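You operate a simulated robot arm through the tools that you are given. There is no shell and no other tool.

The job below is to be done with a simulated robot arm. You get a single attempt, and the scene is never put back.

TASK
Get the bedside book rest ready for reading in good light.
Fine: both page clips up, lamp knob on READ, shade turned till its light falls on the book; the lamp stays on.

Only the result counts: the job must be done as asked and must still hold three seconds after the hand-in. Knocking over, shifting, dropping, spilling or breaking anything else fails it.

THE ROBOT
A 6-joint arm with a two-finger gripper, fixed in place. Base frame: the origin is on the floor under the middle of its stand, x ahead of it, y to its left, z up. Readings come in cm, rad, newtons and seconds.
With the tool pointing down near the work surface it reaches from about 26 to 68 cm from the base axis. Its first joint turns from -1.152 to 1.152 rad. Payload 2.45 kg.
Tool frame: the origin (TCP) lies between the finger pads and is the grasp point; the fingertips stand 3 cm ahead of it; z points along the fingers, y is the line along which they close. The gripper opens to 10.6 cm; its body begins 7.9 cm behind the TCP.
Orientation is that of the tool frame in the base frame, as a unit quaternion [x, y, z, w]. With the fingers straight down and closing along the base's y, the tool's x points along the base's -x, its y along +y and its z along -z.

THE INTERFACE
- The arm moves only by the tool arm_command. Its argument "increments" is a list of rows, each an object of numbers (a shift or turn left out is 0, a gripper value left out holds the last): "tx", "ty", "tz": the shift along the tool's x, y, z in cm; "wx", "wy", "wz": the turn, a rotation vector about the tool's x, y, z in rad; "gripper": the closure in counts, from 0 (fully open) to 255 (shut). In form: [{"tx": .., "ty": .., "tz": .., "wx": .., "wy": .., "wz": .., "gripper": ..}, ...]. A call has 1 to 20 rows; each row is the pose to reach, as a shift and turn from the pose commanded when the call began, along the tool's axes at that moment. A row lasts 0.2 s, in which the tool goes at most 5 cm and 0.15 rad; a call with a longer step from one row to the next is refused whole, and so is a gripper value outside its range. Where a pose cannot be reached the arm comes as near as it can. A force on the tool above 60 N (or 10 N above the force at the start of the call, whichever is more), or a blocked arm, ends the call early, and 0.2 s more pass. Each finger travels about 15.3 cm/s and halts on what it meets, pressing with about 32 N; the grip force reading is that of the motor and also rises with nothing between the fingers. The clock runs only during rows and for 0.2 s after the last one: add rows that repeat a pose to give the fingers time. It gives the time, the measured TCP pose, the force on the tool (base axes), the opening and the grip force at its end, in the units of the frame above (readings bear some noise), with the torque about the TCP (base axes, N m) and any sound that the robot's microphone picked up, and new pictures: "views" is both (left out), scene, wrist or none.
- Cameras (640 x 400 px; columns grow to the right, rows downward): "scene" is fixed at [5.65, 41.04, 141]; the picture's right is [-0.78, -0.62, 0.00], its down [-0.31, 0.39, -0.87] and it looks along [0.54, -0.68, -0.50] (base axes); focal length 273 px, centre (320, 200). "wrist" rides on the gripper at [7.6, -0.2, -10.6] in the tool frame; the picture's right is [0.02, 1.00, 0.00], its down [-0.78, 0.02, -0.62] and it looks along [-0.62, 0.01, 0.78] (tool axes); focal length 247 px, centre (320, 200). There is no depth. A picture from a camera that has moved, and an enlarged one, comes with that camera's place and axes in the base frame and with its lens.
- enlarge(camera, box): a new picture of the part [left, top, right, bottom] of that camera's present view, enlarged. The clock stands still meanwhile.
- finish_job(): hands the job in; it is judged then, once.

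Places have to be worked out from the pictures, the camera data and where the tool is seen. Open the gripper and draw the arm clear of the work before you hand the job in, unless the task says otherwise.

The tools are called after "Emit:" as a command line: name --argument value ..., lists and objects as JSON in quotes. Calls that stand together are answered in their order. arm_command: Moves the arm, as the interface text tells. Its arguments: {"type":"object","properties":{"increments":{"type":"array","items":{"type":"object","properties":{"tx":{"type":"number"},"ty":{"type":"number"},"tz":{"type":"number"},"wx":{"type":"number"},"wy":{"type":"number"},"wz":{"type":"number"},"gripper":{"type":"number"}}}},"views":{"type":"string","enum":["both","scene","wrist","none"]}},"required":["increments"]} The other tools are called the same way: enlarge (camera, box) takes an enlarged picture of a part of a camera's view; finish_job () hands the job in.

At the start:

```text
clock: 0.0
tcp_pos: [39.32, 7.34, 129.07]
orientation: [0.0, 1.0, 0.0, 0.001]
force: [0.4, 0.6, 0.2]
ft_torque: [0.0, 0.03, -0.02]
opening: 10.6
grasp_force: 0.2
```

scene: 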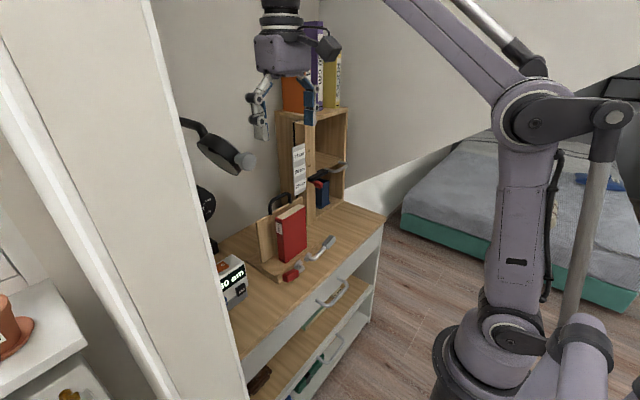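
wrist: 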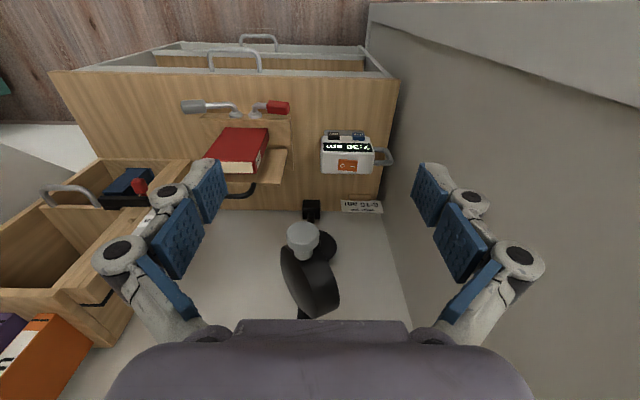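

I start by looking closely at both views to find the book rest, its clips, the lamp knob and the shade.

Emit:
enlarge --camera "scene" --box '[160, 90, 400, 320]'

Emit:
enlarge --camera "wrist" --box '[170, 80, 410, 230]'

Emit:
enlarge --camera "wrist" --box '[240, 180, 400, 330]'

Emit:
enlarge --camera "scene" --box '[170, 100, 270, 250]'

```text
1.74 times, centred on (280, 205) of scene
camera zoom: at [5.65, 41.04, 141.0], right [-0.78, -0.62, 0.0], down [-0.31, 0.39, -0.87], along [0.54, -0.68, -0.5], focal length 474 px, centre (390, 191)
```

zoom: 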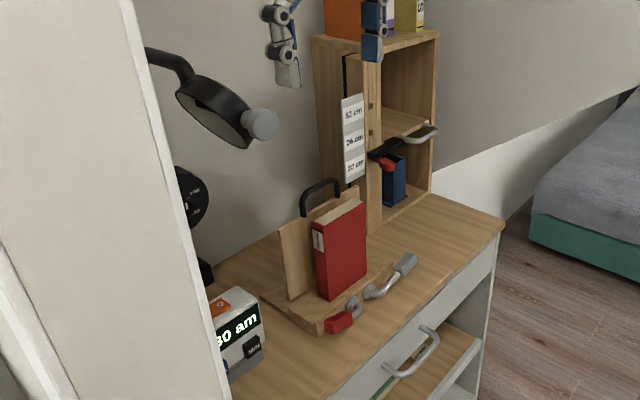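

```text
2.67 times, centred on (290, 155) of wrist
camera zoom: at [31.69, 7.16, 139.71], right [-0.02, 1.0, 0.0], down [0.78, 0.02, 0.62], along [0.62, 0.01, -0.78], focal length 659 px, centre (400, 320)
```

zoom: 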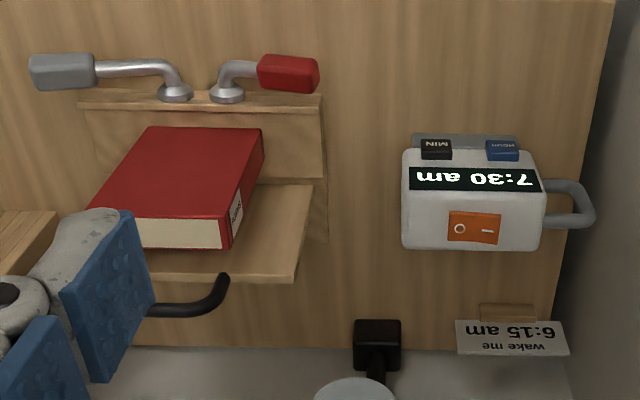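

```text
2.67 times, centred on (320, 255) of wrist
camera zoom: at [31.69, 7.16, 139.71], right [-0.02, 1.0, 0.0], down [0.78, 0.02, 0.62], along [0.62, 0.01, -0.78], focal length 659 px, centre (320, 53)
```

zoom: 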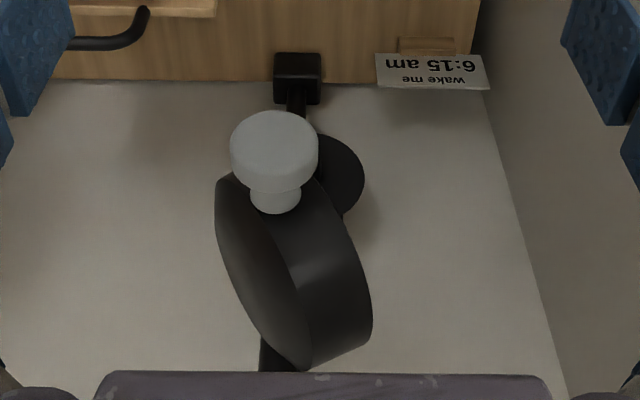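

```text
2.67 times, centred on (220, 175) of scene
camera zoom: at [5.65, 41.04, 141.0], right [-0.78, -0.62, 0.0], down [-0.31, 0.39, -0.87], along [0.54, -0.68, -0.5], focal length 727 px, centre (587, 267)
```

zoom: 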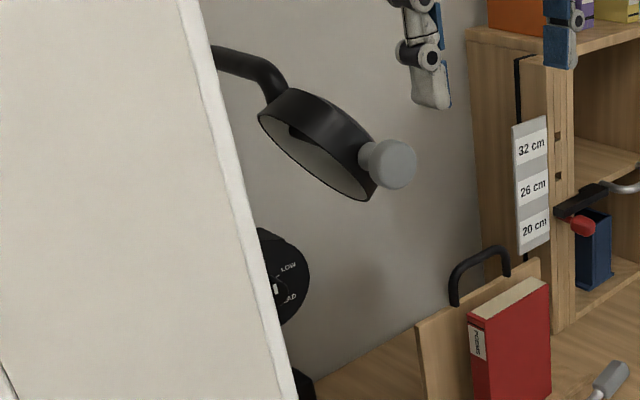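

The clip grips triangulate to about (52,-3,77) for red and (52,-23,78) for gray. The shade's gray handle is at about (56,5,117), and the wall dial near (85,8,93). I'll move closer over the book rest for a better look at the clips.

Emit:
arm_command --increments '[{"tx": 0.5, "ty": -2.5, "tz": 3}, {"tx": 1, "ty": -5, "tz": 6}, {"tx": 1.5, "ty": -7.5, "tz": 9}, {"tx": 2, "ty": -10, "tz": 12}, {"tx": 2.5, "ty": -12.5, "tz": 15}, {"tx": 3, "ty": -15, "tz": 18}, {"tx": 3.6, "ty": -17.5, "tz": 21}, {"tx": 4.3, "ty": -20, "tz": 24}, {"tx": 4.3, "ty": -20, "tz": 24}]'

```text
clock: 2.0
tcp_pos: [34.98, -12.55, 104.9]
orientation: [0.0, 1.0, 0.0, 0.001]
force: [-1.0, 0.4, 0.0]
ft_torque: [0.0, 0.03, 0.02]
opening: 10.6
grasp_force: 0.0
camera wrist: at [27.3, -12.68, 115.62], right [-0.02, 1.0, 0.0], down [0.78, 0.02, 0.62], along [0.62, 0.01, -0.78], focal length 247 px, centre (320, 200)
```

scene: 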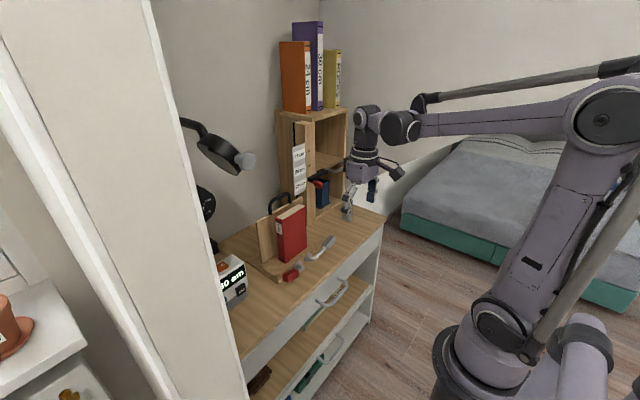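
wrist: 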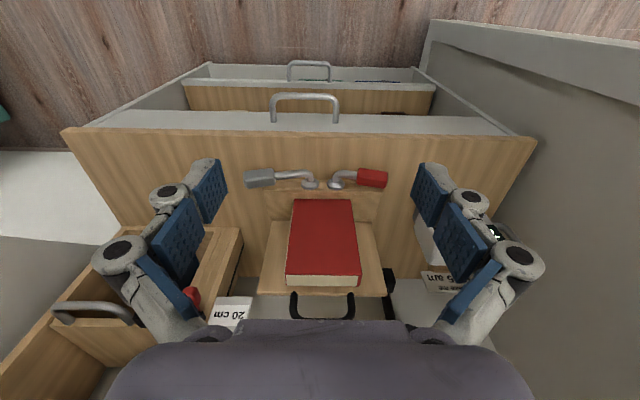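

Emit:
enlarge --camera "wrist" --box '[230, 140, 410, 260]'

Emit:
enlarge --camera "scene" --box '[250, 220, 350, 290]'

Emit:
enlarge --camera "scene" --box '[170, 110, 270, 260]'

```text
3.33 times, centred on (320, 200) of wrist
camera zoom: at [27.3, -12.68, 115.62], right [-0.02, 1.0, 0.0], down [0.78, 0.02, 0.62], along [0.62, 0.01, -0.78], focal length 823 px, centre (320, 200)
```

zoom: 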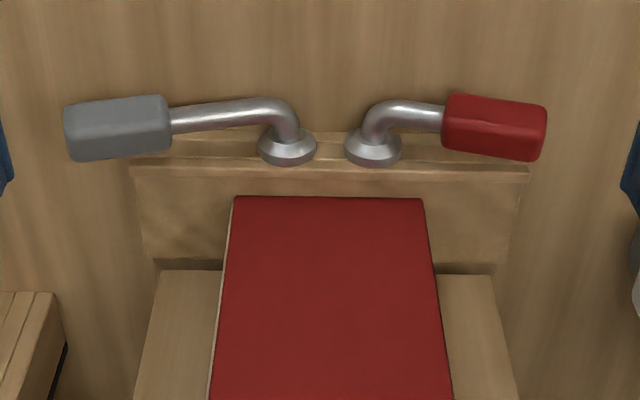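

```text
5.71 times, centred on (300, 255) of scene
camera zoom: at [5.65, 41.04, 141.0], right [-0.78, -0.62, 0.0], down [-0.31, 0.39, -0.87], along [0.54, -0.68, -0.5], focal length 1558 px, centre (434, -114)
```

zoom: 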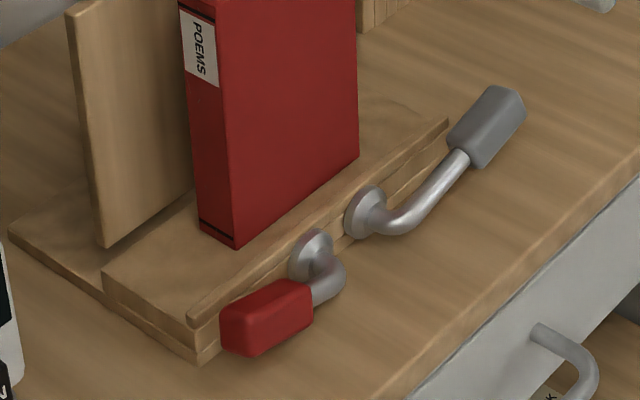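

```text
2.67 times, centred on (220, 185) of scene
camera zoom: at [5.65, 41.04, 141.0], right [-0.78, -0.62, 0.0], down [-0.31, 0.39, -0.87], along [0.54, -0.68, -0.5], focal length 727 px, centre (587, 240)
```

zoom: 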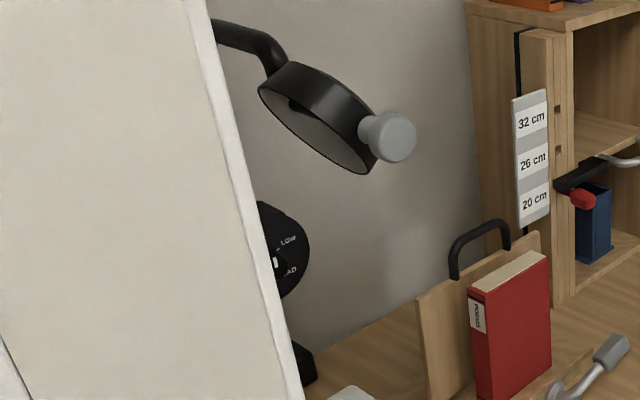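

Both clips pivot about a forward (x) axis on the front lip, with pivots near (55,-14,75) and (55,-9,75). I enlarge further to judge the clearance between the grips and the table.

Emit:
enlarge --camera "scene" --box '[275, 230, 345, 285]'

Emit:
enlarge --camera "wrist" --box '[230, 155, 330, 205]'

Emit:
enlarge --camera "wrist" --box '[310, 155, 410, 205]'

```text
7.27 times, centred on (310, 258) of scene
camera zoom: at [5.65, 41.04, 141.0], right [-0.78, -0.62, 0.0], down [-0.31, 0.39, -0.87], along [0.54, -0.68, -0.5], focal length 1983 px, centre (393, -218)
```

zoom: 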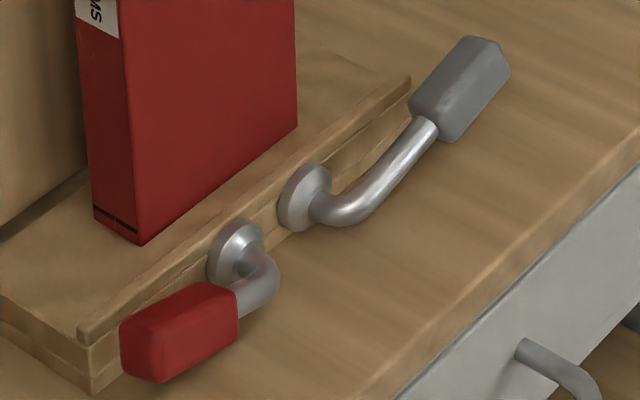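

```text
6.40 times, centred on (280, 180) of wrist
camera zoom: at [27.3, -12.68, 115.62], right [-0.02, 1.0, 0.0], down [0.78, 0.02, 0.62], along [0.62, 0.01, -0.78], focal length 1581 px, centre (576, 328)
```

zoom: 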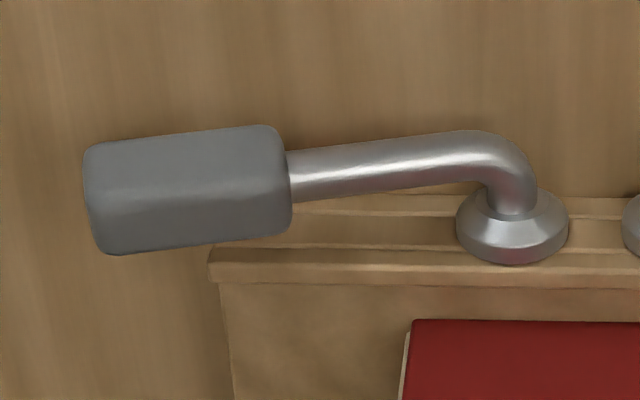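

```text
6.40 times, centred on (360, 180) of wrist
camera zoom: at [27.3, -12.68, 115.62], right [-0.02, 1.0, 0.0], down [0.78, 0.02, 0.62], along [0.62, 0.01, -0.78], focal length 1581 px, centre (64, 328)
```

zoom: 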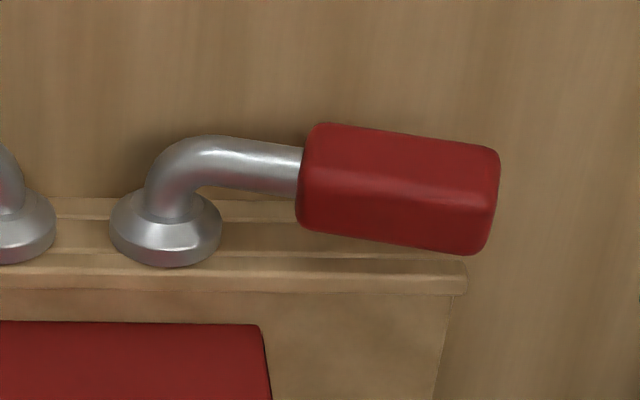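

The lip top is at about z=76 and the table at about z=73, with the grips just above it. Before touching anything I tilt the tool up to look at the lamp dial and shade on the wall.

Emit:
arm_command --increments '[{"ty": 3.5, "wy": -0.134}, {"ty": 7, "wy": -0.268}, {"ty": 10.5, "wy": -0.402}, {"ty": 14, "wy": -0.536}, {"ty": 17.5, "wy": -0.67}, {"ty": 17.5, "wy": -0.67, "gripper": 255}, {"ty": 17.5, "wy": -0.67, "gripper": 255}, {"ty": 17.5, "wy": -0.67, "gripper": 255}]'

```text
clock: 3.8
tcp_pos: [35.0, 4.85, 105.26]
orientation: [0.0, 0.944, 0.001, 0.329]
force: [0.5, 0.6, -0.3]
ft_torque: [-0.01, 0.0, 0.03]
opening: 0.0
grasp_force: 28.5
camera wrist: at [22.4, 4.77, 108.79], right [-0.02, 1.0, -0.01], down [0.23, 0.02, 0.97], along [0.97, 0.01, -0.23], focal length 247 px, centre (320, 200)
```

scene: 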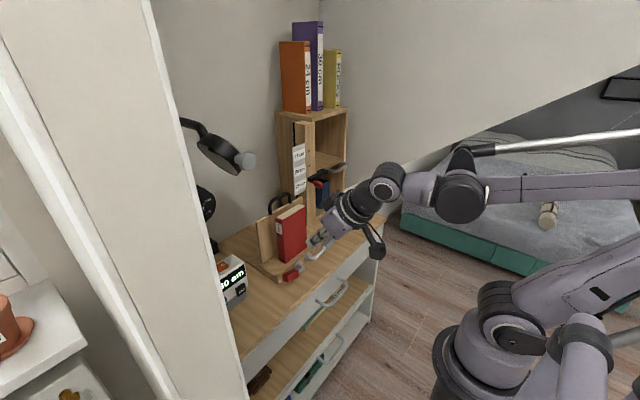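
wrist: 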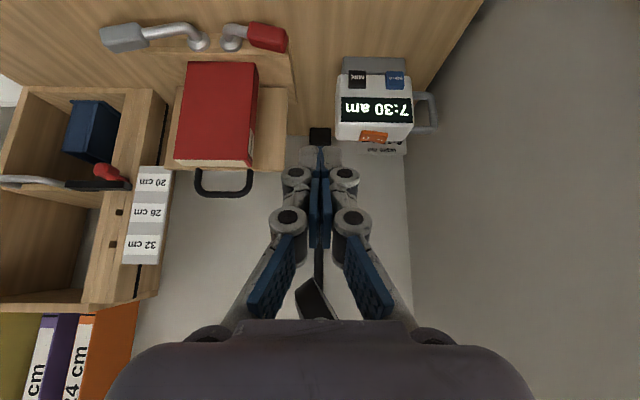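

The clips and clock are visible, but the closed fingers hide the dial. I open the gripper and shift sideways so the dial and shade come into view.

Emit:
arm_command --increments '[{"ty": 3, "gripper": 0}, {"ty": 6, "gripper": 0}, {"ty": 6, "gripper": 0}, {"ty": 6, "gripper": 0}]'

```text
clock: 4.8
tcp_pos: [34.98, 10.8, 105.13]
orientation: [0.0, 0.944, 0.0, 0.33]
force: [-1.3, 0.0, -0.3]
ft_torque: [-0.02, 0.01, -0.01]
opening: 10.56
grasp_force: 0.1
camera wrist: at [22.41, 10.71, 108.77], right [-0.02, 1.0, -0.01], down [0.23, 0.02, 0.97], along [0.97, 0.01, -0.23], focal length 247 px, centre (320, 200)
```

scene: 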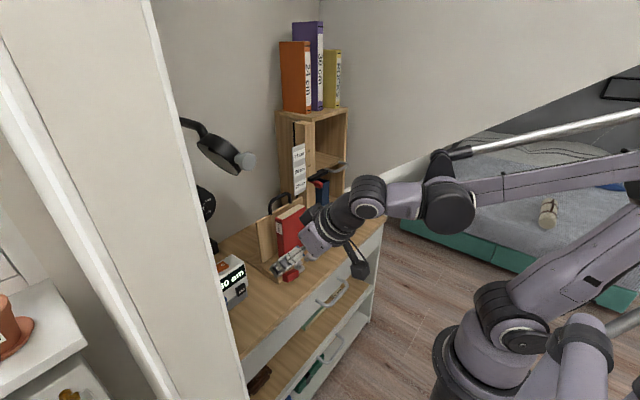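
wrist: 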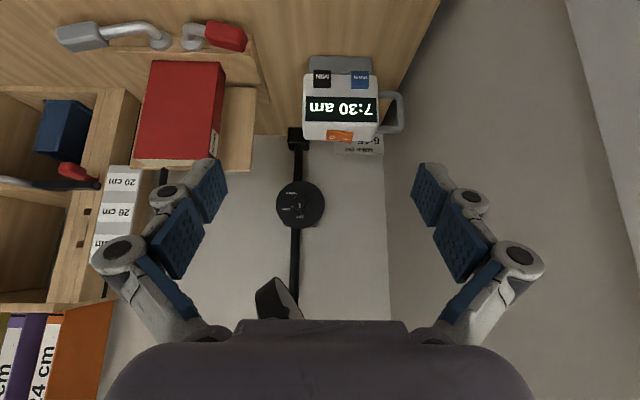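

Emit:
enlarge --camera "wrist" --box '[268, 175, 332, 235]'

Emit:
enlarge --camera "wrist" --box '[235, 110, 395, 330]'

Emit:
enlarge --camera "scene" --box '[180, 110, 260, 170]'

Emit:
enlarge --camera "scene" --box '[190, 170, 240, 260]'

```text
6.67 times, centred on (300, 205) of wrist
camera zoom: at [22.41, 10.71, 108.77], right [-0.02, 1.0, -0.01], down [0.23, 0.02, 0.97], along [0.97, 0.01, -0.23], focal length 1646 px, centre (453, 167)
```

zoom: 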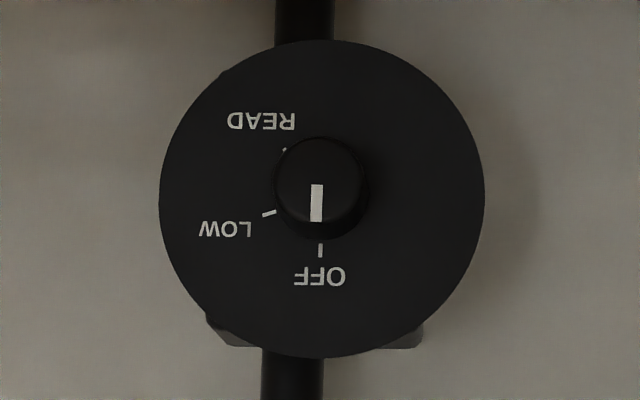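

```text
1.82 times, centred on (315, 220) of wrist
camera zoom: at [22.41, 10.71, 108.77], right [-0.02, 1.0, -0.01], down [0.23, 0.02, 0.97], along [0.97, 0.01, -0.23], focal length 449 px, centre (329, 164)
```

zoom: 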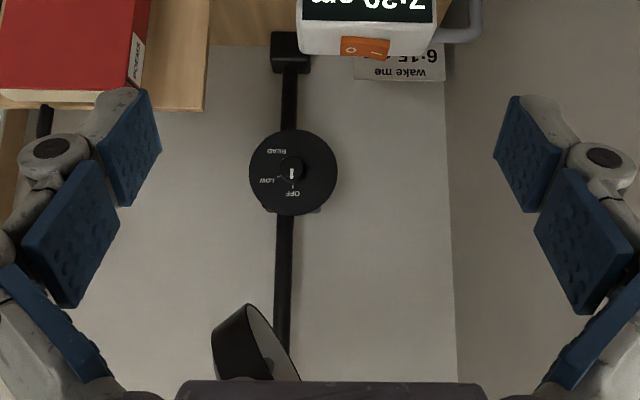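

```text
6.67 times, centred on (220, 140) of scene
camera zoom: at [5.65, 41.04, 141.0], right [-0.78, -0.62, 0.0], down [-0.31, 0.39, -0.87], along [0.54, -0.68, -0.5], focal length 1818 px, centre (987, 600)
```

zoom: 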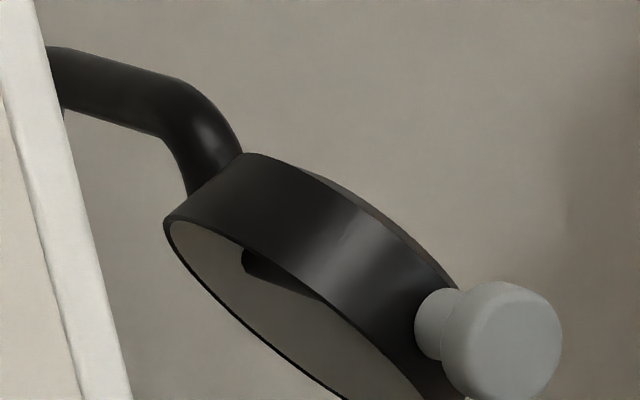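

```text
4.44 times, centred on (215, 215) of scene
camera zoom: at [5.65, 41.04, 141.0], right [-0.78, -0.62, 0.0], down [-0.31, 0.39, -0.87], along [0.54, -0.68, -0.5], focal length 1212 px, centre (787, 133)
```

zoom: 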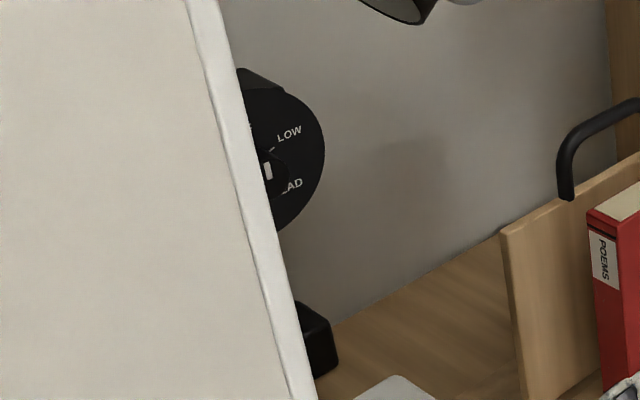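

The dial reads OFF at top, LOW to the lower right of it and READ further clockwise at about 140°, and the knob now points at OFF. The shade opening faces +y, away from the book, and its gray end knob lies on an axis along x. I'll level the tool to point at the wall in the clear space ahead of the dial.

Emit:
arm_command --increments '[{"tx": -1.66, "ty": -0.4, "tz": 2.75, "wy": -0.129}, {"tx": -3.32, "ty": -0.8, "tz": 5.5, "wy": -0.258}, {"tx": -4.98, "ty": -1.2, "tz": 8.25, "wy": -0.387}, {"tx": -6.64, "ty": -1.6, "tz": 11.0, "wy": -0.515}, {"tx": -8.3, "ty": -2.0, "tz": 13.75, "wy": -0.644}, {"tx": -9.96, "ty": -2.4, "tz": 16.5, "wy": -0.773}, {"tx": -11.62, "ty": -2.8, "tz": 19.24, "wy": -0.901}, {"tx": -11.62, "ty": -2.8, "tz": 19.24, "wy": -0.901}]'

```text
clock: 6.6
tcp_pos: [58.2, 8.58, 99.89]
orientation: [0.0, 0.707, 0.0, 0.707]
force: [0.5, 0.0, -0.3]
ft_torque: [0.02, 0.02, 0.0]
opening: 10.61
grasp_force: 0.1
out of reach, approached as far as the arm can: row 6, 7, 8
camera wrist: at [47.61, 8.4, 92.27], right [0.0, 1.0, -0.02], down [-0.62, 0.02, 0.78], along [0.78, 0.01, 0.62], focal length 247 px, centre (320, 200)
```

scene: 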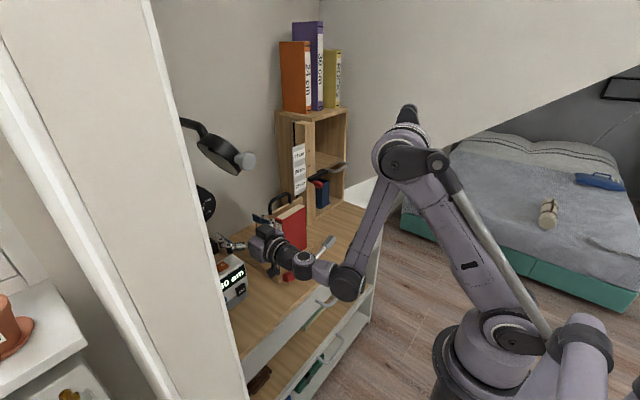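
wrist: 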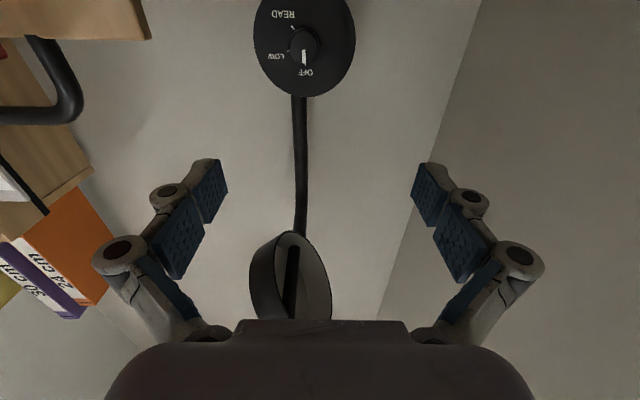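

The tool is level at (58.2, 8.6, 99.9) and the dial is in view. I enlarge to triangulate its position accurately.

Emit:
enlarge --camera "wrist" --box '[245, 0, 365, 105]'

Emit:
enlarge --camera "wrist" --box '[230, 210, 350, 325]'

```text
3.81 times, centred on (305, 52) of wrist
camera zoom: at [47.61, 8.4, 92.27], right [0.0, 1.0, -0.02], down [-0.62, 0.02, 0.78], along [0.78, 0.01, 0.62], focal length 941 px, centre (377, 762)
```

zoom: 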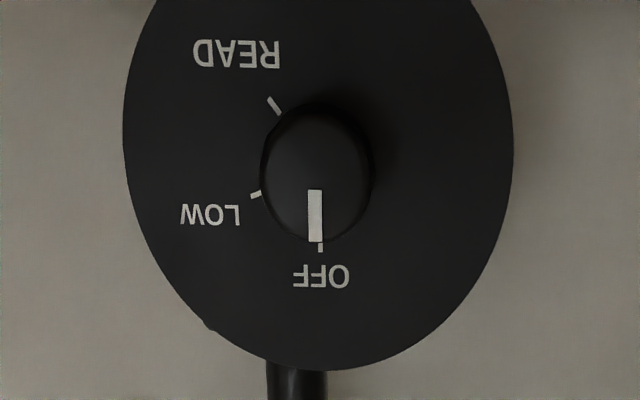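

```text
3.48 times, centred on (290, 268) of wrist
camera zoom: at [47.61, 8.4, 92.27], right [0.0, 1.0, -0.02], down [-0.62, 0.02, 0.78], along [0.78, 0.01, 0.62], focal length 859 px, centre (424, -35)
```

zoom: 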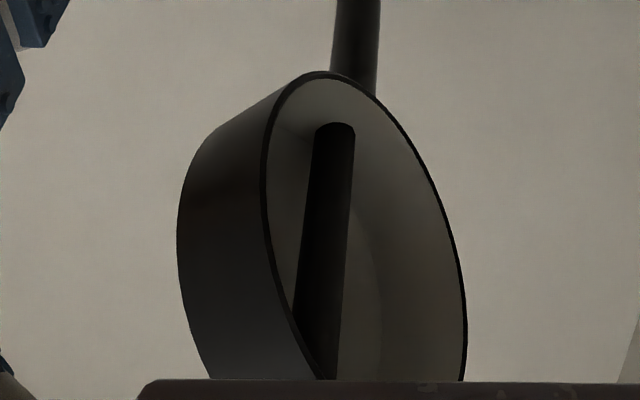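

The knob face is at about (79.9, 6.5, 95.9) and READ is about 138° clockwise from OFF. The camera would foul the clock if left underneath, so I roll the tool clockwise to put it on the left, lower a little and partly close the fingers.

Emit:
arm_command --increments '[{"tx": 1, "tz": 2, "gripper": 100}, {"tx": 2, "tz": 4, "wz": 0.13, "gripper": 100}, {"tx": 2, "tz": 4, "wz": 0.26}, {"tx": 2, "tz": 4, "wz": 0.39}, {"tx": 2, "tz": 4, "wz": 0.52}, {"tx": 2, "tz": 4, "wz": 0.65}, {"tx": 2, "tz": 4, "wz": 0.78}, {"tx": 2, "tz": 4, "wz": 0.91}, {"tx": 2, "tz": 4, "wz": 1.04}, {"tx": 2, "tz": 4, "wz": 1.17}, {"tx": 2, "tz": 4, "wz": 1.3}, {"tx": 2, "tz": 4, "wz": 1.3}]'

```text
clock: 9.2
tcp_pos: [62.36, 8.41, 97.95]
orientation: [0.428, 0.562, 0.43, 0.563]
force: [0.2, 1.3, -0.3]
ft_torque: [0.02, 0.0, -0.03]
opening: 6.47
grasp_force: 0.1
camera wrist: at [51.59, 15.76, 95.82], right [0.0, 0.29, 0.96], down [-0.62, -0.75, 0.22], along [0.78, -0.6, 0.18], focal length 247 px, centre (320, 200)
```

scene: 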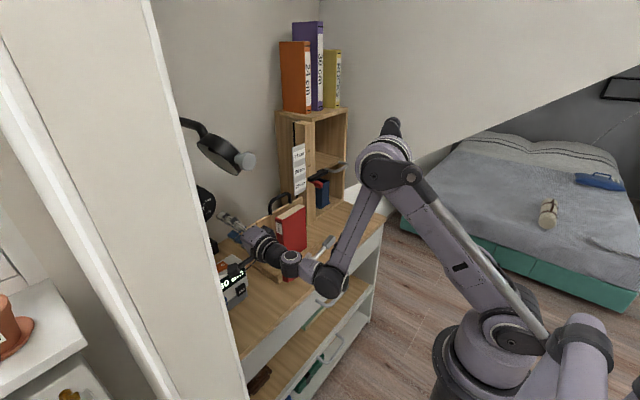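
wrist: 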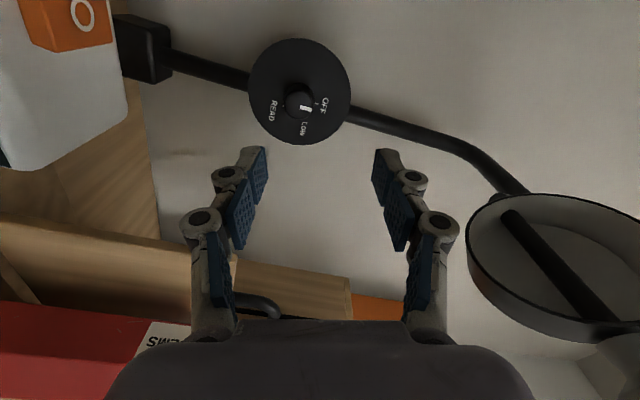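

I'm clear and rolled. I align with the knob axis at y=6.5, z=95.9, advance to about x=70 and check the alignment.

Emit:
arm_command --increments '[{"tx": -0.65, "ty": -1.25, "tz": 2.5}, {"tx": -1.29, "ty": -2.49, "tz": 5}, {"tx": -1.29, "ty": -2.49, "tz": 8}, {"tx": -1.29, "ty": -2.49, "tz": 8}]'

Emit:
enlarge --camera "wrist" --box '[220, 20, 420, 180]'

```text
clock: 10.2
tcp_pos: [70.35, 6.68, 96.08]
orientation: [0.427, 0.563, 0.429, 0.563]
force: [-0.5, 0.3, 0.5]
ft_torque: [0.0, 0.02, 0.02]
opening: 6.42
grasp_force: 0.1
camera wrist: at [59.63, 13.98, 93.9], right [0.0, 0.29, 0.96], down [-0.62, -0.75, 0.22], along [0.78, -0.6, 0.18], focal length 247 px, centre (320, 200)
```

scene: 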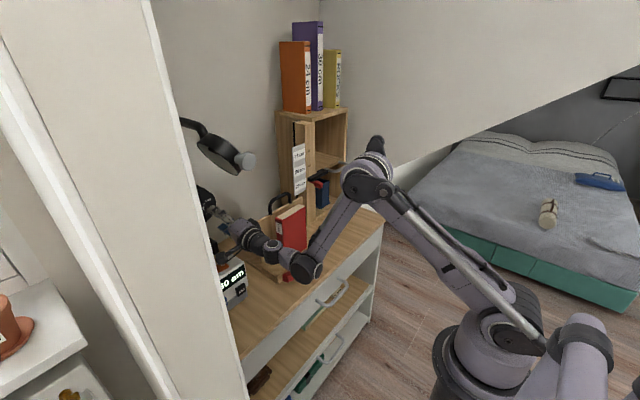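
wrist: 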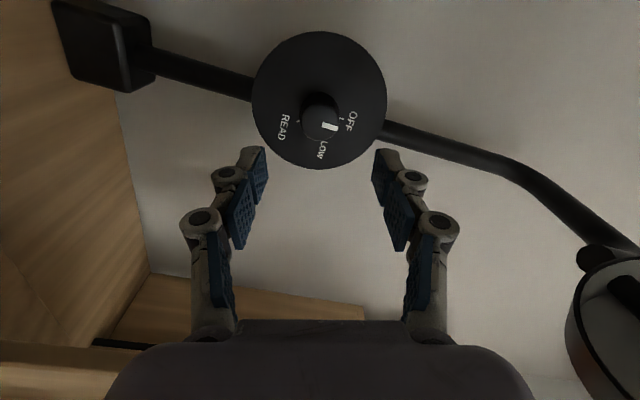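

```text
2.50 times, centred on (320, 100) of wrist
camera zoom: at [59.63, 13.98, 93.9], right [0.0, 0.29, 0.96], down [-0.62, -0.75, 0.22], along [0.78, -0.6, 0.18], focal length 617 px, centre (320, 450)
```

zoom: 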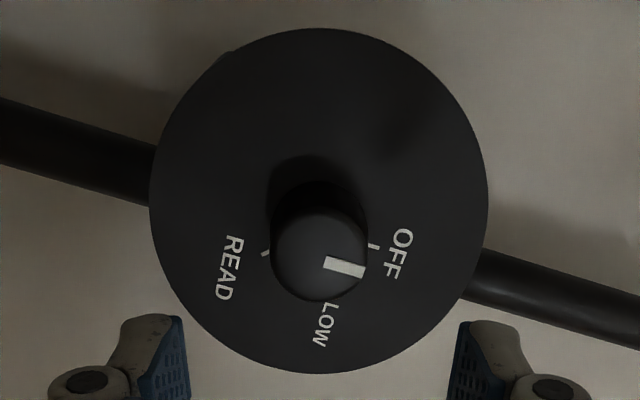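

The knob is centred on the tool axis. I advance 7 cm so the pads straddle the knob.

Emit:
arm_command --increments '[{"tz": 2.5}, {"tz": 5}, {"tz": 6}, {"tz": 7}, {"tz": 7}]' --views "wrist"

Emit:
enlarge --camera "wrist" --box '[220, 50, 420, 200]'

```text
clock: 11.4
tcp_pos: [77.34, 6.65, 95.88]
orientation: [0.428, 0.563, 0.428, 0.564]
force: [0.1, -0.1, 0.2]
ft_torque: [-0.02, 0.01, 0.0]
opening: 6.46
grasp_force: 0.0
camera wrist: at [66.71, 13.95, 93.71], right [0.0, 0.29, 0.96], down [-0.62, -0.75, 0.22], along [0.78, -0.6, 0.18], focal length 247 px, centre (320, 200)
```

wrist: 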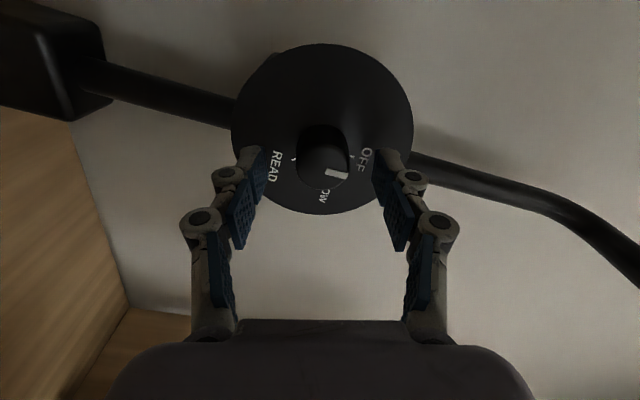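

```text
2.67 times, centred on (320, 125) of wrist
camera zoom: at [66.71, 13.95, 93.71], right [0.0, 0.29, 0.96], down [-0.62, -0.75, 0.22], along [0.78, -0.6, 0.18], focal length 659 px, centre (320, 400)
```

zoom: 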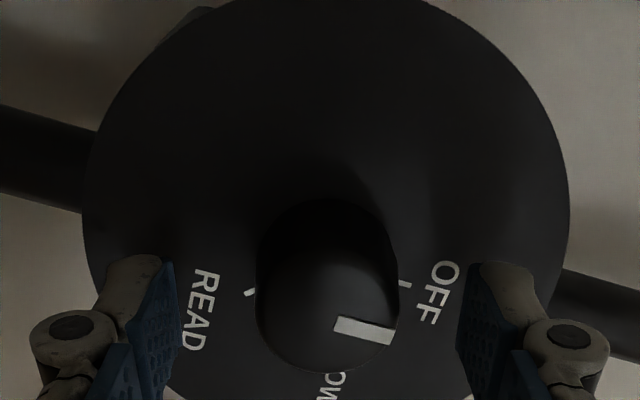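

The knob spans about x=79.7 to 82.0 and the tips are at 80.3. I advance 1.2 cm more and close on the knob.

Emit:
arm_command --increments '[{"tz": 0.6}, {"tz": 1.2}, {"tz": 1.2}, {"tz": 1.2, "gripper": 255}, {"tz": 1.2, "gripper": 255}, {"tz": 1.2, "gripper": 255}, {"tz": 1.2, "gripper": 255}]' --views "wrist"

Emit:
enlarge --camera "wrist" --box '[220, 50, 420, 200]'

```text
clock: 13.0
tcp_pos: [78.48, 6.55, 95.97]
orientation: [0.428, 0.562, 0.428, 0.564]
force: [5.4, 3.1, 36.1]
ft_torque: [0.2, -0.99, 0.13]
opening: 3.28
grasp_force: 44.7
camera wrist: at [67.81, 13.92, 93.85], right [0.0, 0.29, 0.96], down [-0.62, -0.75, 0.22], along [0.78, -0.59, 0.18], focal length 247 px, centre (320, 200)
```

wrist: 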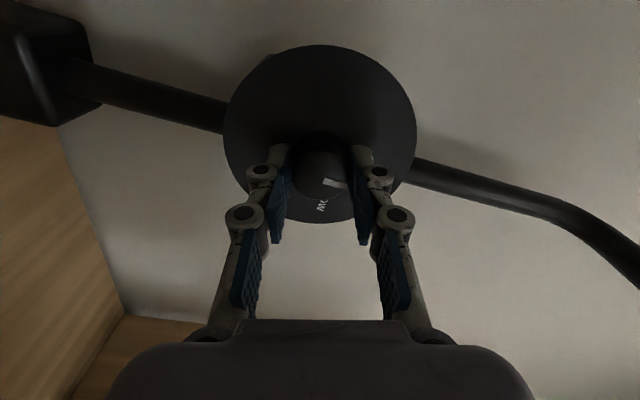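

```text
2.67 times, centred on (320, 125) of wrist
camera zoom: at [67.81, 13.92, 93.85], right [0.0, 0.29, 0.96], down [-0.62, -0.75, 0.22], along [0.78, -0.59, 0.18], focal length 659 px, centre (320, 400)
```

zoom: 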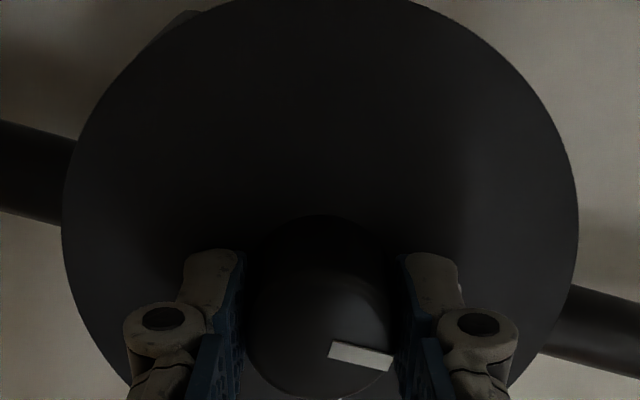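

The knob is gripped with opening 3.28, but a 36 N upward side force shows I'm slightly off-centre. I nudge up a little to relieve it.

Emit:
arm_command --increments '[{"ty": 0.1}, {"ty": 0.1}]' --views "none"

```text
clock: 13.6
tcp_pos: [78.46, 6.57, 95.98]
orientation: [0.427, 0.563, 0.428, 0.563]
force: [2.3, 3.1, 26.4]
ft_torque: [0.2, -0.73, 0.2]
opening: 3.3
grasp_force: 44.6
```

Each 0.1 cm upward drops the force by about 10 N, so I move another 0.25 cm.

Emit:
arm_command --increments '[{"ty": 0.12}, {"ty": 0.25}, {"ty": 0.25}]' --views "none"

```text
clock: 14.4
tcp_pos: [78.52, 6.62, 96.01]
orientation: [0.429, 0.562, 0.428, 0.563]
force: [-11.3, 2.3, -29.9]
ft_torque: [0.1, 0.79, 0.11]
opening: 3.29
grasp_force: 45.4
```

Emit:
arm_command --increments '[{"ty": -0.13}, {"ty": -0.13}]' --views "none"

```text
clock: 15.0
tcp_pos: [78.59, 6.48, 96.19]
orientation: [0.427, 0.563, 0.428, 0.564]
force: [-16.4, 4.5, -31.6]
ft_torque: [0.15, 0.92, -0.17]
opening: 3.28
grasp_force: 45.0
```

Force stays odd, with -16 N in x as well, which suggests the tips are pressing the dial plate. I release, back off 0.4 cm and re-grip.

Emit:
arm_command --increments '[{"gripper": 120}, {"gripper": 120}, {"tz": -0.4, "gripper": 120}, {"tz": -0.4, "gripper": 120}]' --views "none"

Emit:
enlarge --camera "wrist" --box '[220, 50, 420, 200]'

```text
clock: 16.0
tcp_pos: [78.14, 6.66, 96.01]
orientation: [0.427, 0.563, 0.428, 0.563]
force: [-0.3, -0.1, -0.2]
ft_torque: [-0.01, 0.02, -0.01]
opening: 5.63
grasp_force: 0.0
```

```text
2.67 times, centred on (320, 125) of wrist
camera zoom: at [67.47, 13.89, 93.96], right [0.0, 0.29, 0.96], down [-0.62, -0.75, 0.22], along [0.78, -0.6, 0.18], focal length 659 px, centre (320, 400)
```

zoom: 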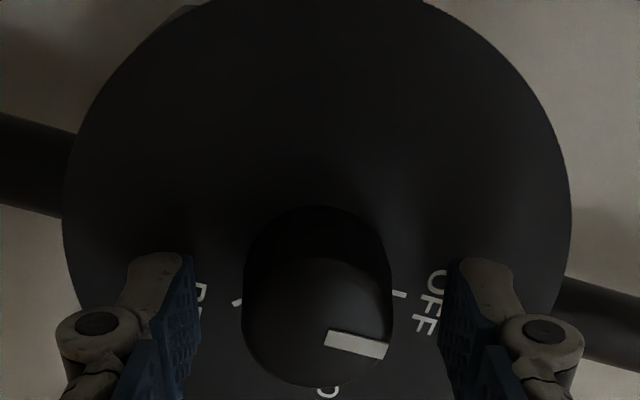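

The knob is centred to within a millimetre now. I close again and check the forces.

Emit:
arm_command --increments '[{"ty": -0.05, "gripper": 120}, {"ty": -0.05, "gripper": 255}, {"ty": -0.05, "gripper": 255}, {"ty": -0.05, "gripper": 255}]' --views "none"

```text
clock: 17.0
tcp_pos: [78.17, 6.58, 96.05]
orientation: [0.428, 0.563, 0.428, 0.563]
force: [-12.4, -2.0, -15.8]
ft_torque: [0.19, 0.47, 0.06]
opening: 3.25
grasp_force: 44.6
```

Forces are acceptable. I turn the knob clockwise about 70° toward LOW and READ.

Emit:
arm_command --increments '[{"wz": 0.1}, {"wz": 0.22}, {"wz": 0.34}, {"wz": 0.46}, {"wz": 0.58}, {"wz": 0.7}, {"wz": 0.82}, {"wz": 0.94}, {"wz": 1.06}, {"wz": 1.18}, {"wz": 1.22}, {"wz": 1.22}]'

Emit:
enlarge --camera "wrist" --box '[220, 50, 420, 200]'

```text
clock: 18.5
tcp_pos: [78.25, 6.11, 95.89]
orientation: [0.597, 0.397, 0.599, 0.358]
force: [12.2, 5.2, -11.4]
ft_torque: [-0.03, 0.38, -0.31]
opening: 3.25
grasp_force: 45.0
out of reach, approached as far as the arm can: row 3, 4, 5, 6, 7
stopped in row 7: the force on the tool passed its limit at 71 N (the readings are from after the stop); the commanded pose is now the measured one
camera wrist: at [67.3, 12.65, 99.45], right [0.05, -0.41, 0.91], down [-0.59, -0.74, -0.31], along [0.8, -0.53, -0.28], focal length 247 px, centre (320, 200)
```

scene: 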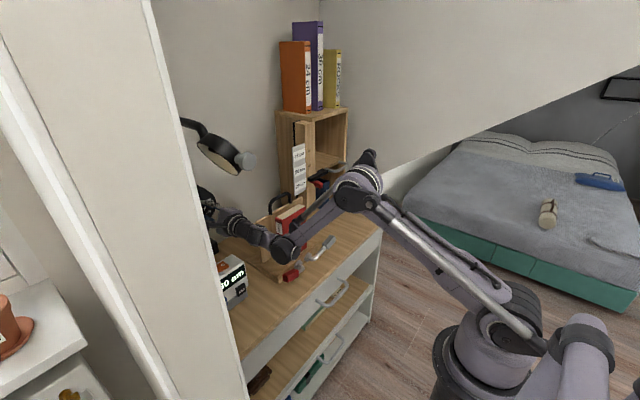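
wrist: 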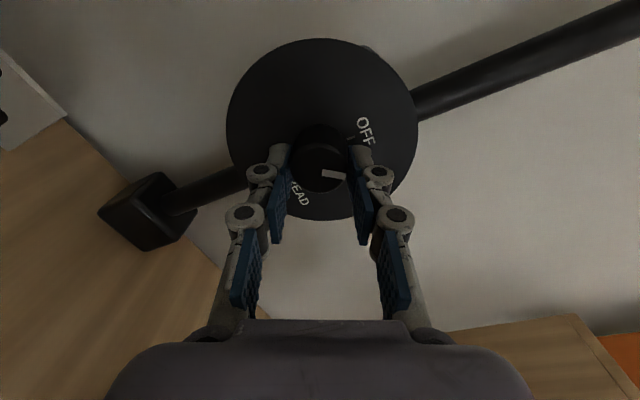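

```text
2.67 times, centred on (320, 125) of wrist
camera zoom: at [67.3, 12.65, 99.45], right [0.05, -0.41, 0.91], down [-0.59, -0.74, -0.31], along [0.8, -0.53, -0.28], focal length 659 px, centre (320, 400)
```

zoom: 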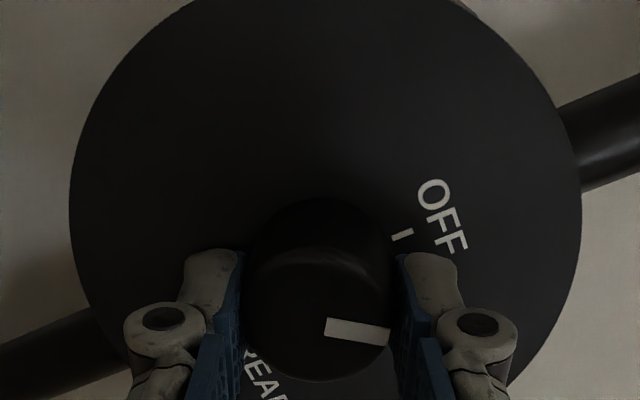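

The wrist roll reached its limit near +115°, having turned the knob about 40°. I release, roll back to about +55°, and will fix the small tilt before gripping again.

Emit:
arm_command --increments '[{"gripper": 110}, {"gripper": 110}, {"tx": 0.25, "wz": -0.1, "gripper": 110}, {"tx": 0.49, "ty": -0.06, "wz": -0.22}, {"tx": 0.49, "ty": -0.06, "wz": -0.34}, {"tx": 0.49, "ty": -0.06, "wz": -0.46}, {"tx": 0.49, "ty": -0.06, "wz": -0.58}, {"tx": 0.49, "ty": -0.06, "wz": -0.7}, {"tx": 0.49, "ty": -0.06, "wz": -0.82}, {"tx": 0.49, "ty": -0.06, "wz": -0.94}, {"tx": 0.49, "ty": -0.06, "wz": -1.056}, {"tx": 0.49, "ty": -0.06, "wz": -1.056}]' --views "wrist"

```text
clock: 21.1
tcp_pos: [78.09, 6.46, 96.19]
orientation: [0.316, 0.643, 0.337, 0.611]
force: [0.8, 0.5, -0.2]
ft_torque: [0.01, 0.02, -0.02]
opening: 6.04
grasp_force: 0.0
camera wrist: at [67.06, 12.25, 92.0], right [-0.01, 0.59, 0.81], down [-0.58, -0.66, 0.48], along [0.82, -0.46, 0.35], focal length 247 px, centre (320, 200)
```

wrist: 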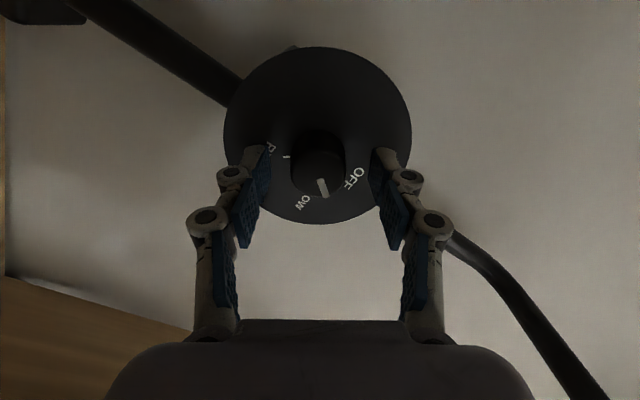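

I correct the small tilt and then check the centring before gripping.

Emit:
arm_command --increments '[{"wx": 0.005, "wy": -0.054}, {"wx": 0.005, "wy": -0.054}]' --views "none"

Emit:
enlarge --camera "wrist" --box '[220, 50, 420, 200]'

```text
clock: 21.7
tcp_pos: [78.18, 6.57, 96.03]
orientation: [0.323, 0.637, 0.331, 0.617]
force: [0.7, 0.7, -0.1]
ft_torque: [-0.03, 0.0, -0.01]
opening: 6.01
grasp_force: 0.1
```

```text
2.67 times, centred on (320, 125) of wrist
camera zoom: at [67.23, 12.5, 91.79], right [0.0, 0.59, 0.81], down [-0.6, -0.65, 0.47], along [0.8, -0.48, 0.35], focal length 659 px, centre (320, 400)
```

zoom: 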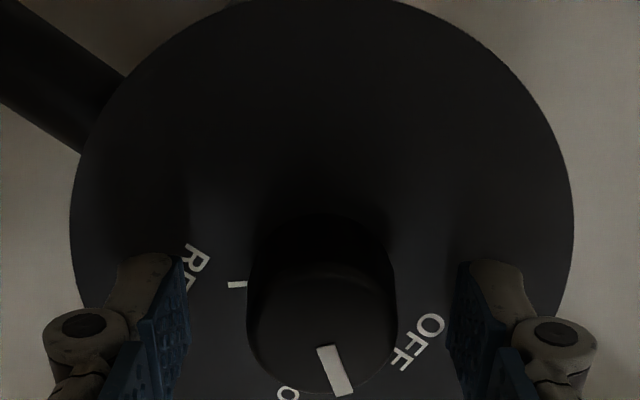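

Well centred. I grip and turn another 56° clockwise.

Emit:
arm_command --increments '[{"gripper": 255}, {"gripper": 255}, {"gripper": 255}, {"wz": 0.08}, {"wz": 0.2}, {"wz": 0.32}, {"wz": 0.44}, {"wz": 0.56}, {"wz": 0.68}, {"wz": 0.8}, {"wz": 0.9}, {"wz": 0.97}, {"wz": 0.97}]' --views "wrist"

Emit:
enlarge --camera "wrist" --box '[220, 50, 420, 200]'

```text
clock: 24.3
tcp_pos: [78.18, 6.19, 95.93]
orientation: [0.579, 0.424, 0.576, 0.392]
force: [10.7, 4.6, -10.6]
ft_torque: [-0.08, 0.47, -0.22]
opening: 3.24
grasp_force: 44.2
out of reach, approached as far as the arm can: row 9, 10, 11, 12
stopped in row 12: the force on the tool passed its limit at 61 N (the readings are from after the stop); the commanded pose is now the measured one
camera wrist: at [67.35, 13.1, 98.78], right [0.04, -0.31, 0.95], down [-0.6, -0.77, -0.23], along [0.8, -0.56, -0.22], focal length 247 px, centre (320, 200)
```

wrist: 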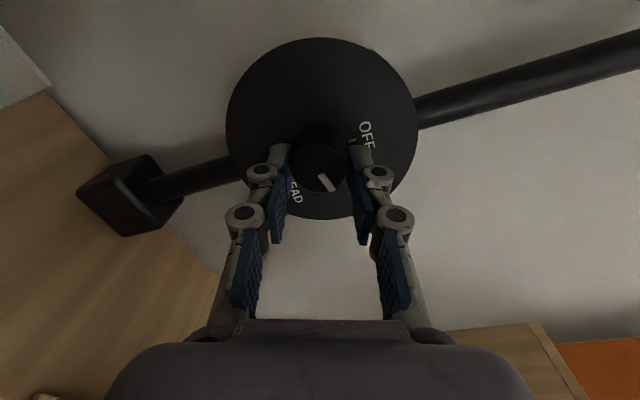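

```text
2.67 times, centred on (320, 125) of wrist
camera zoom: at [67.35, 13.1, 98.78], right [0.04, -0.31, 0.95], down [-0.6, -0.77, -0.23], along [0.8, -0.56, -0.22], focal length 659 px, centre (320, 400)
```

zoom: 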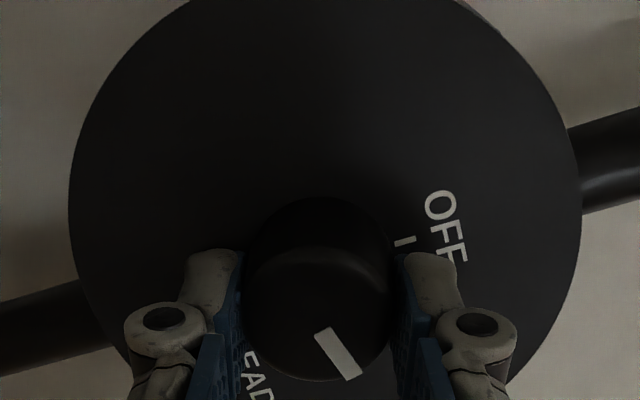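

The knob has moved further. I release and roll back to about +50° to see where the pointer is.

Emit:
arm_command --increments '[{"gripper": 110}, {"gripper": 110}, {"tx": 0.2, "wz": -0.1, "gripper": 110}, {"tx": 0.4, "ty": -0.04, "wz": -0.22}, {"tx": 0.4, "ty": -0.04, "wz": -0.34}, {"tx": 0.4, "ty": -0.04, "wz": -0.46}, {"tx": 0.4, "ty": -0.04, "wz": -0.58}, {"tx": 0.4, "ty": -0.04, "wz": -0.7}, {"tx": 0.4, "ty": -0.04, "wz": -0.82}, {"tx": 0.4, "ty": -0.04, "wz": -0.94}, {"tx": 0.4, "ty": -0.04, "wz": -1.04}, {"tx": 0.4, "ty": -0.04, "wz": -1.04}]'

Emit:
enlarge --camera "wrist" --box '[220, 50, 420, 200]'

```text
clock: 26.9
tcp_pos: [78.15, 6.43, 96.12]
orientation: [0.293, 0.656, 0.304, 0.626]
force: [-0.2, 0.0, -0.1]
ft_torque: [-0.01, 0.01, -0.02]
opening: 6.01
grasp_force: 0.1
camera wrist: at [67.09, 11.88, 91.51], right [0.0, 0.66, 0.75], down [-0.58, -0.61, 0.54], along [0.81, -0.44, 0.39], focal length 247 px, centre (320, 200)
```

scene: 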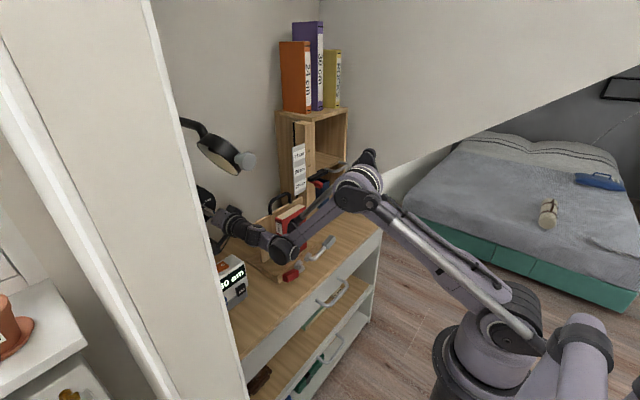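
wrist: 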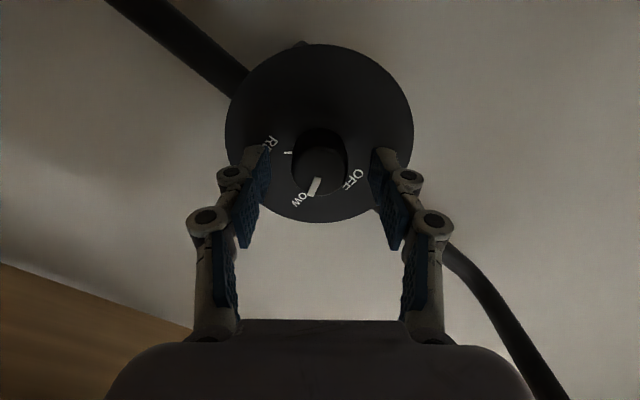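

```text
2.67 times, centred on (320, 125) of wrist
camera zoom: at [67.09, 11.88, 91.51], right [0.0, 0.66, 0.75], down [-0.58, -0.61, 0.54], along [0.81, -0.44, 0.39], focal length 659 px, centre (320, 400)
```

zoom: 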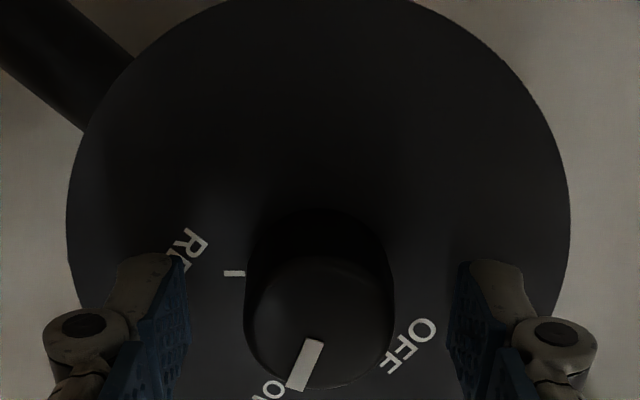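

After release the pointer snapped to LOW at about 65°, so the knob has detents and READ is about 70° further. I fix the tilt, seat slightly deeper, grip and turn again as far as the wrist allows.

Emit:
arm_command --increments '[{"wx": -0.004, "wy": -0.045, "tz": 0.3, "gripper": 110}, {"wx": -0.004, "wy": -0.045, "tz": 0.3, "gripper": 255}, {"wx": -0.004, "wy": -0.045, "tz": 0.3, "gripper": 255}, {"wx": -0.004, "wy": -0.045, "tz": 0.3, "gripper": 255}]' --views "none"

```text
clock: 27.9
tcp_pos: [78.29, 6.48, 96.07]
orientation: [0.296, 0.649, 0.302, 0.633]
force: [-5.4, 2.5, 6.5]
ft_torque: [0.04, -0.13, 0.08]
opening: 3.28
grasp_force: 45.1
```

Emit:
arm_command --increments '[{"wz": 0.1}, {"wz": 0.22}, {"wz": 0.34}, {"wz": 0.46}, {"wz": 0.58}, {"wz": 0.7}, {"wz": 0.78}, {"wz": 0.86}, {"wz": 0.94}, {"wz": 1.0}]' --views "wrist"

Emit:
enlarge --camera "wrist" --box '[220, 50, 420, 200]'

```text
clock: 30.1
tcp_pos: [78.41, 6.25, 95.97]
orientation: [0.569, 0.436, 0.569, 0.404]
force: [-11.1, 31.7, -37.5]
ft_torque: [-0.14, 1.31, 0.17]
opening: 3.28
grasp_force: 45.2
out of reach, approached as far as the arm can: row 7, 8, 9, 10
camera wrist: at [67.58, 13.24, 98.47], right [0.04, -0.27, 0.96], down [-0.6, -0.78, -0.2], along [0.8, -0.57, -0.19], focal length 247 px, centre (320, 200)
```

wrist: 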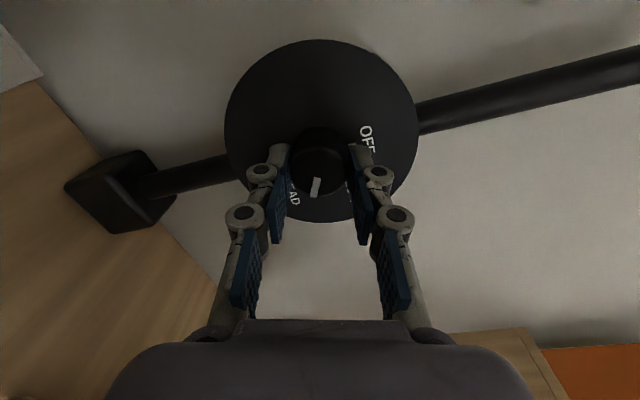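

```text
2.67 times, centred on (320, 125) of wrist
camera zoom: at [67.58, 13.24, 98.47], right [0.04, -0.27, 0.96], down [-0.6, -0.78, -0.2], along [0.8, -0.57, -0.19], focal length 659 px, centre (320, 400)
```

zoom: 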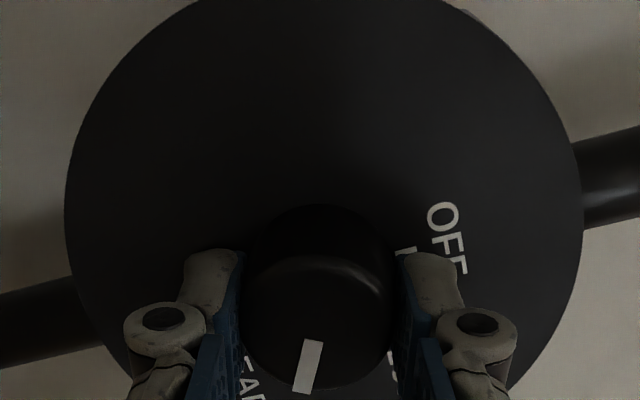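

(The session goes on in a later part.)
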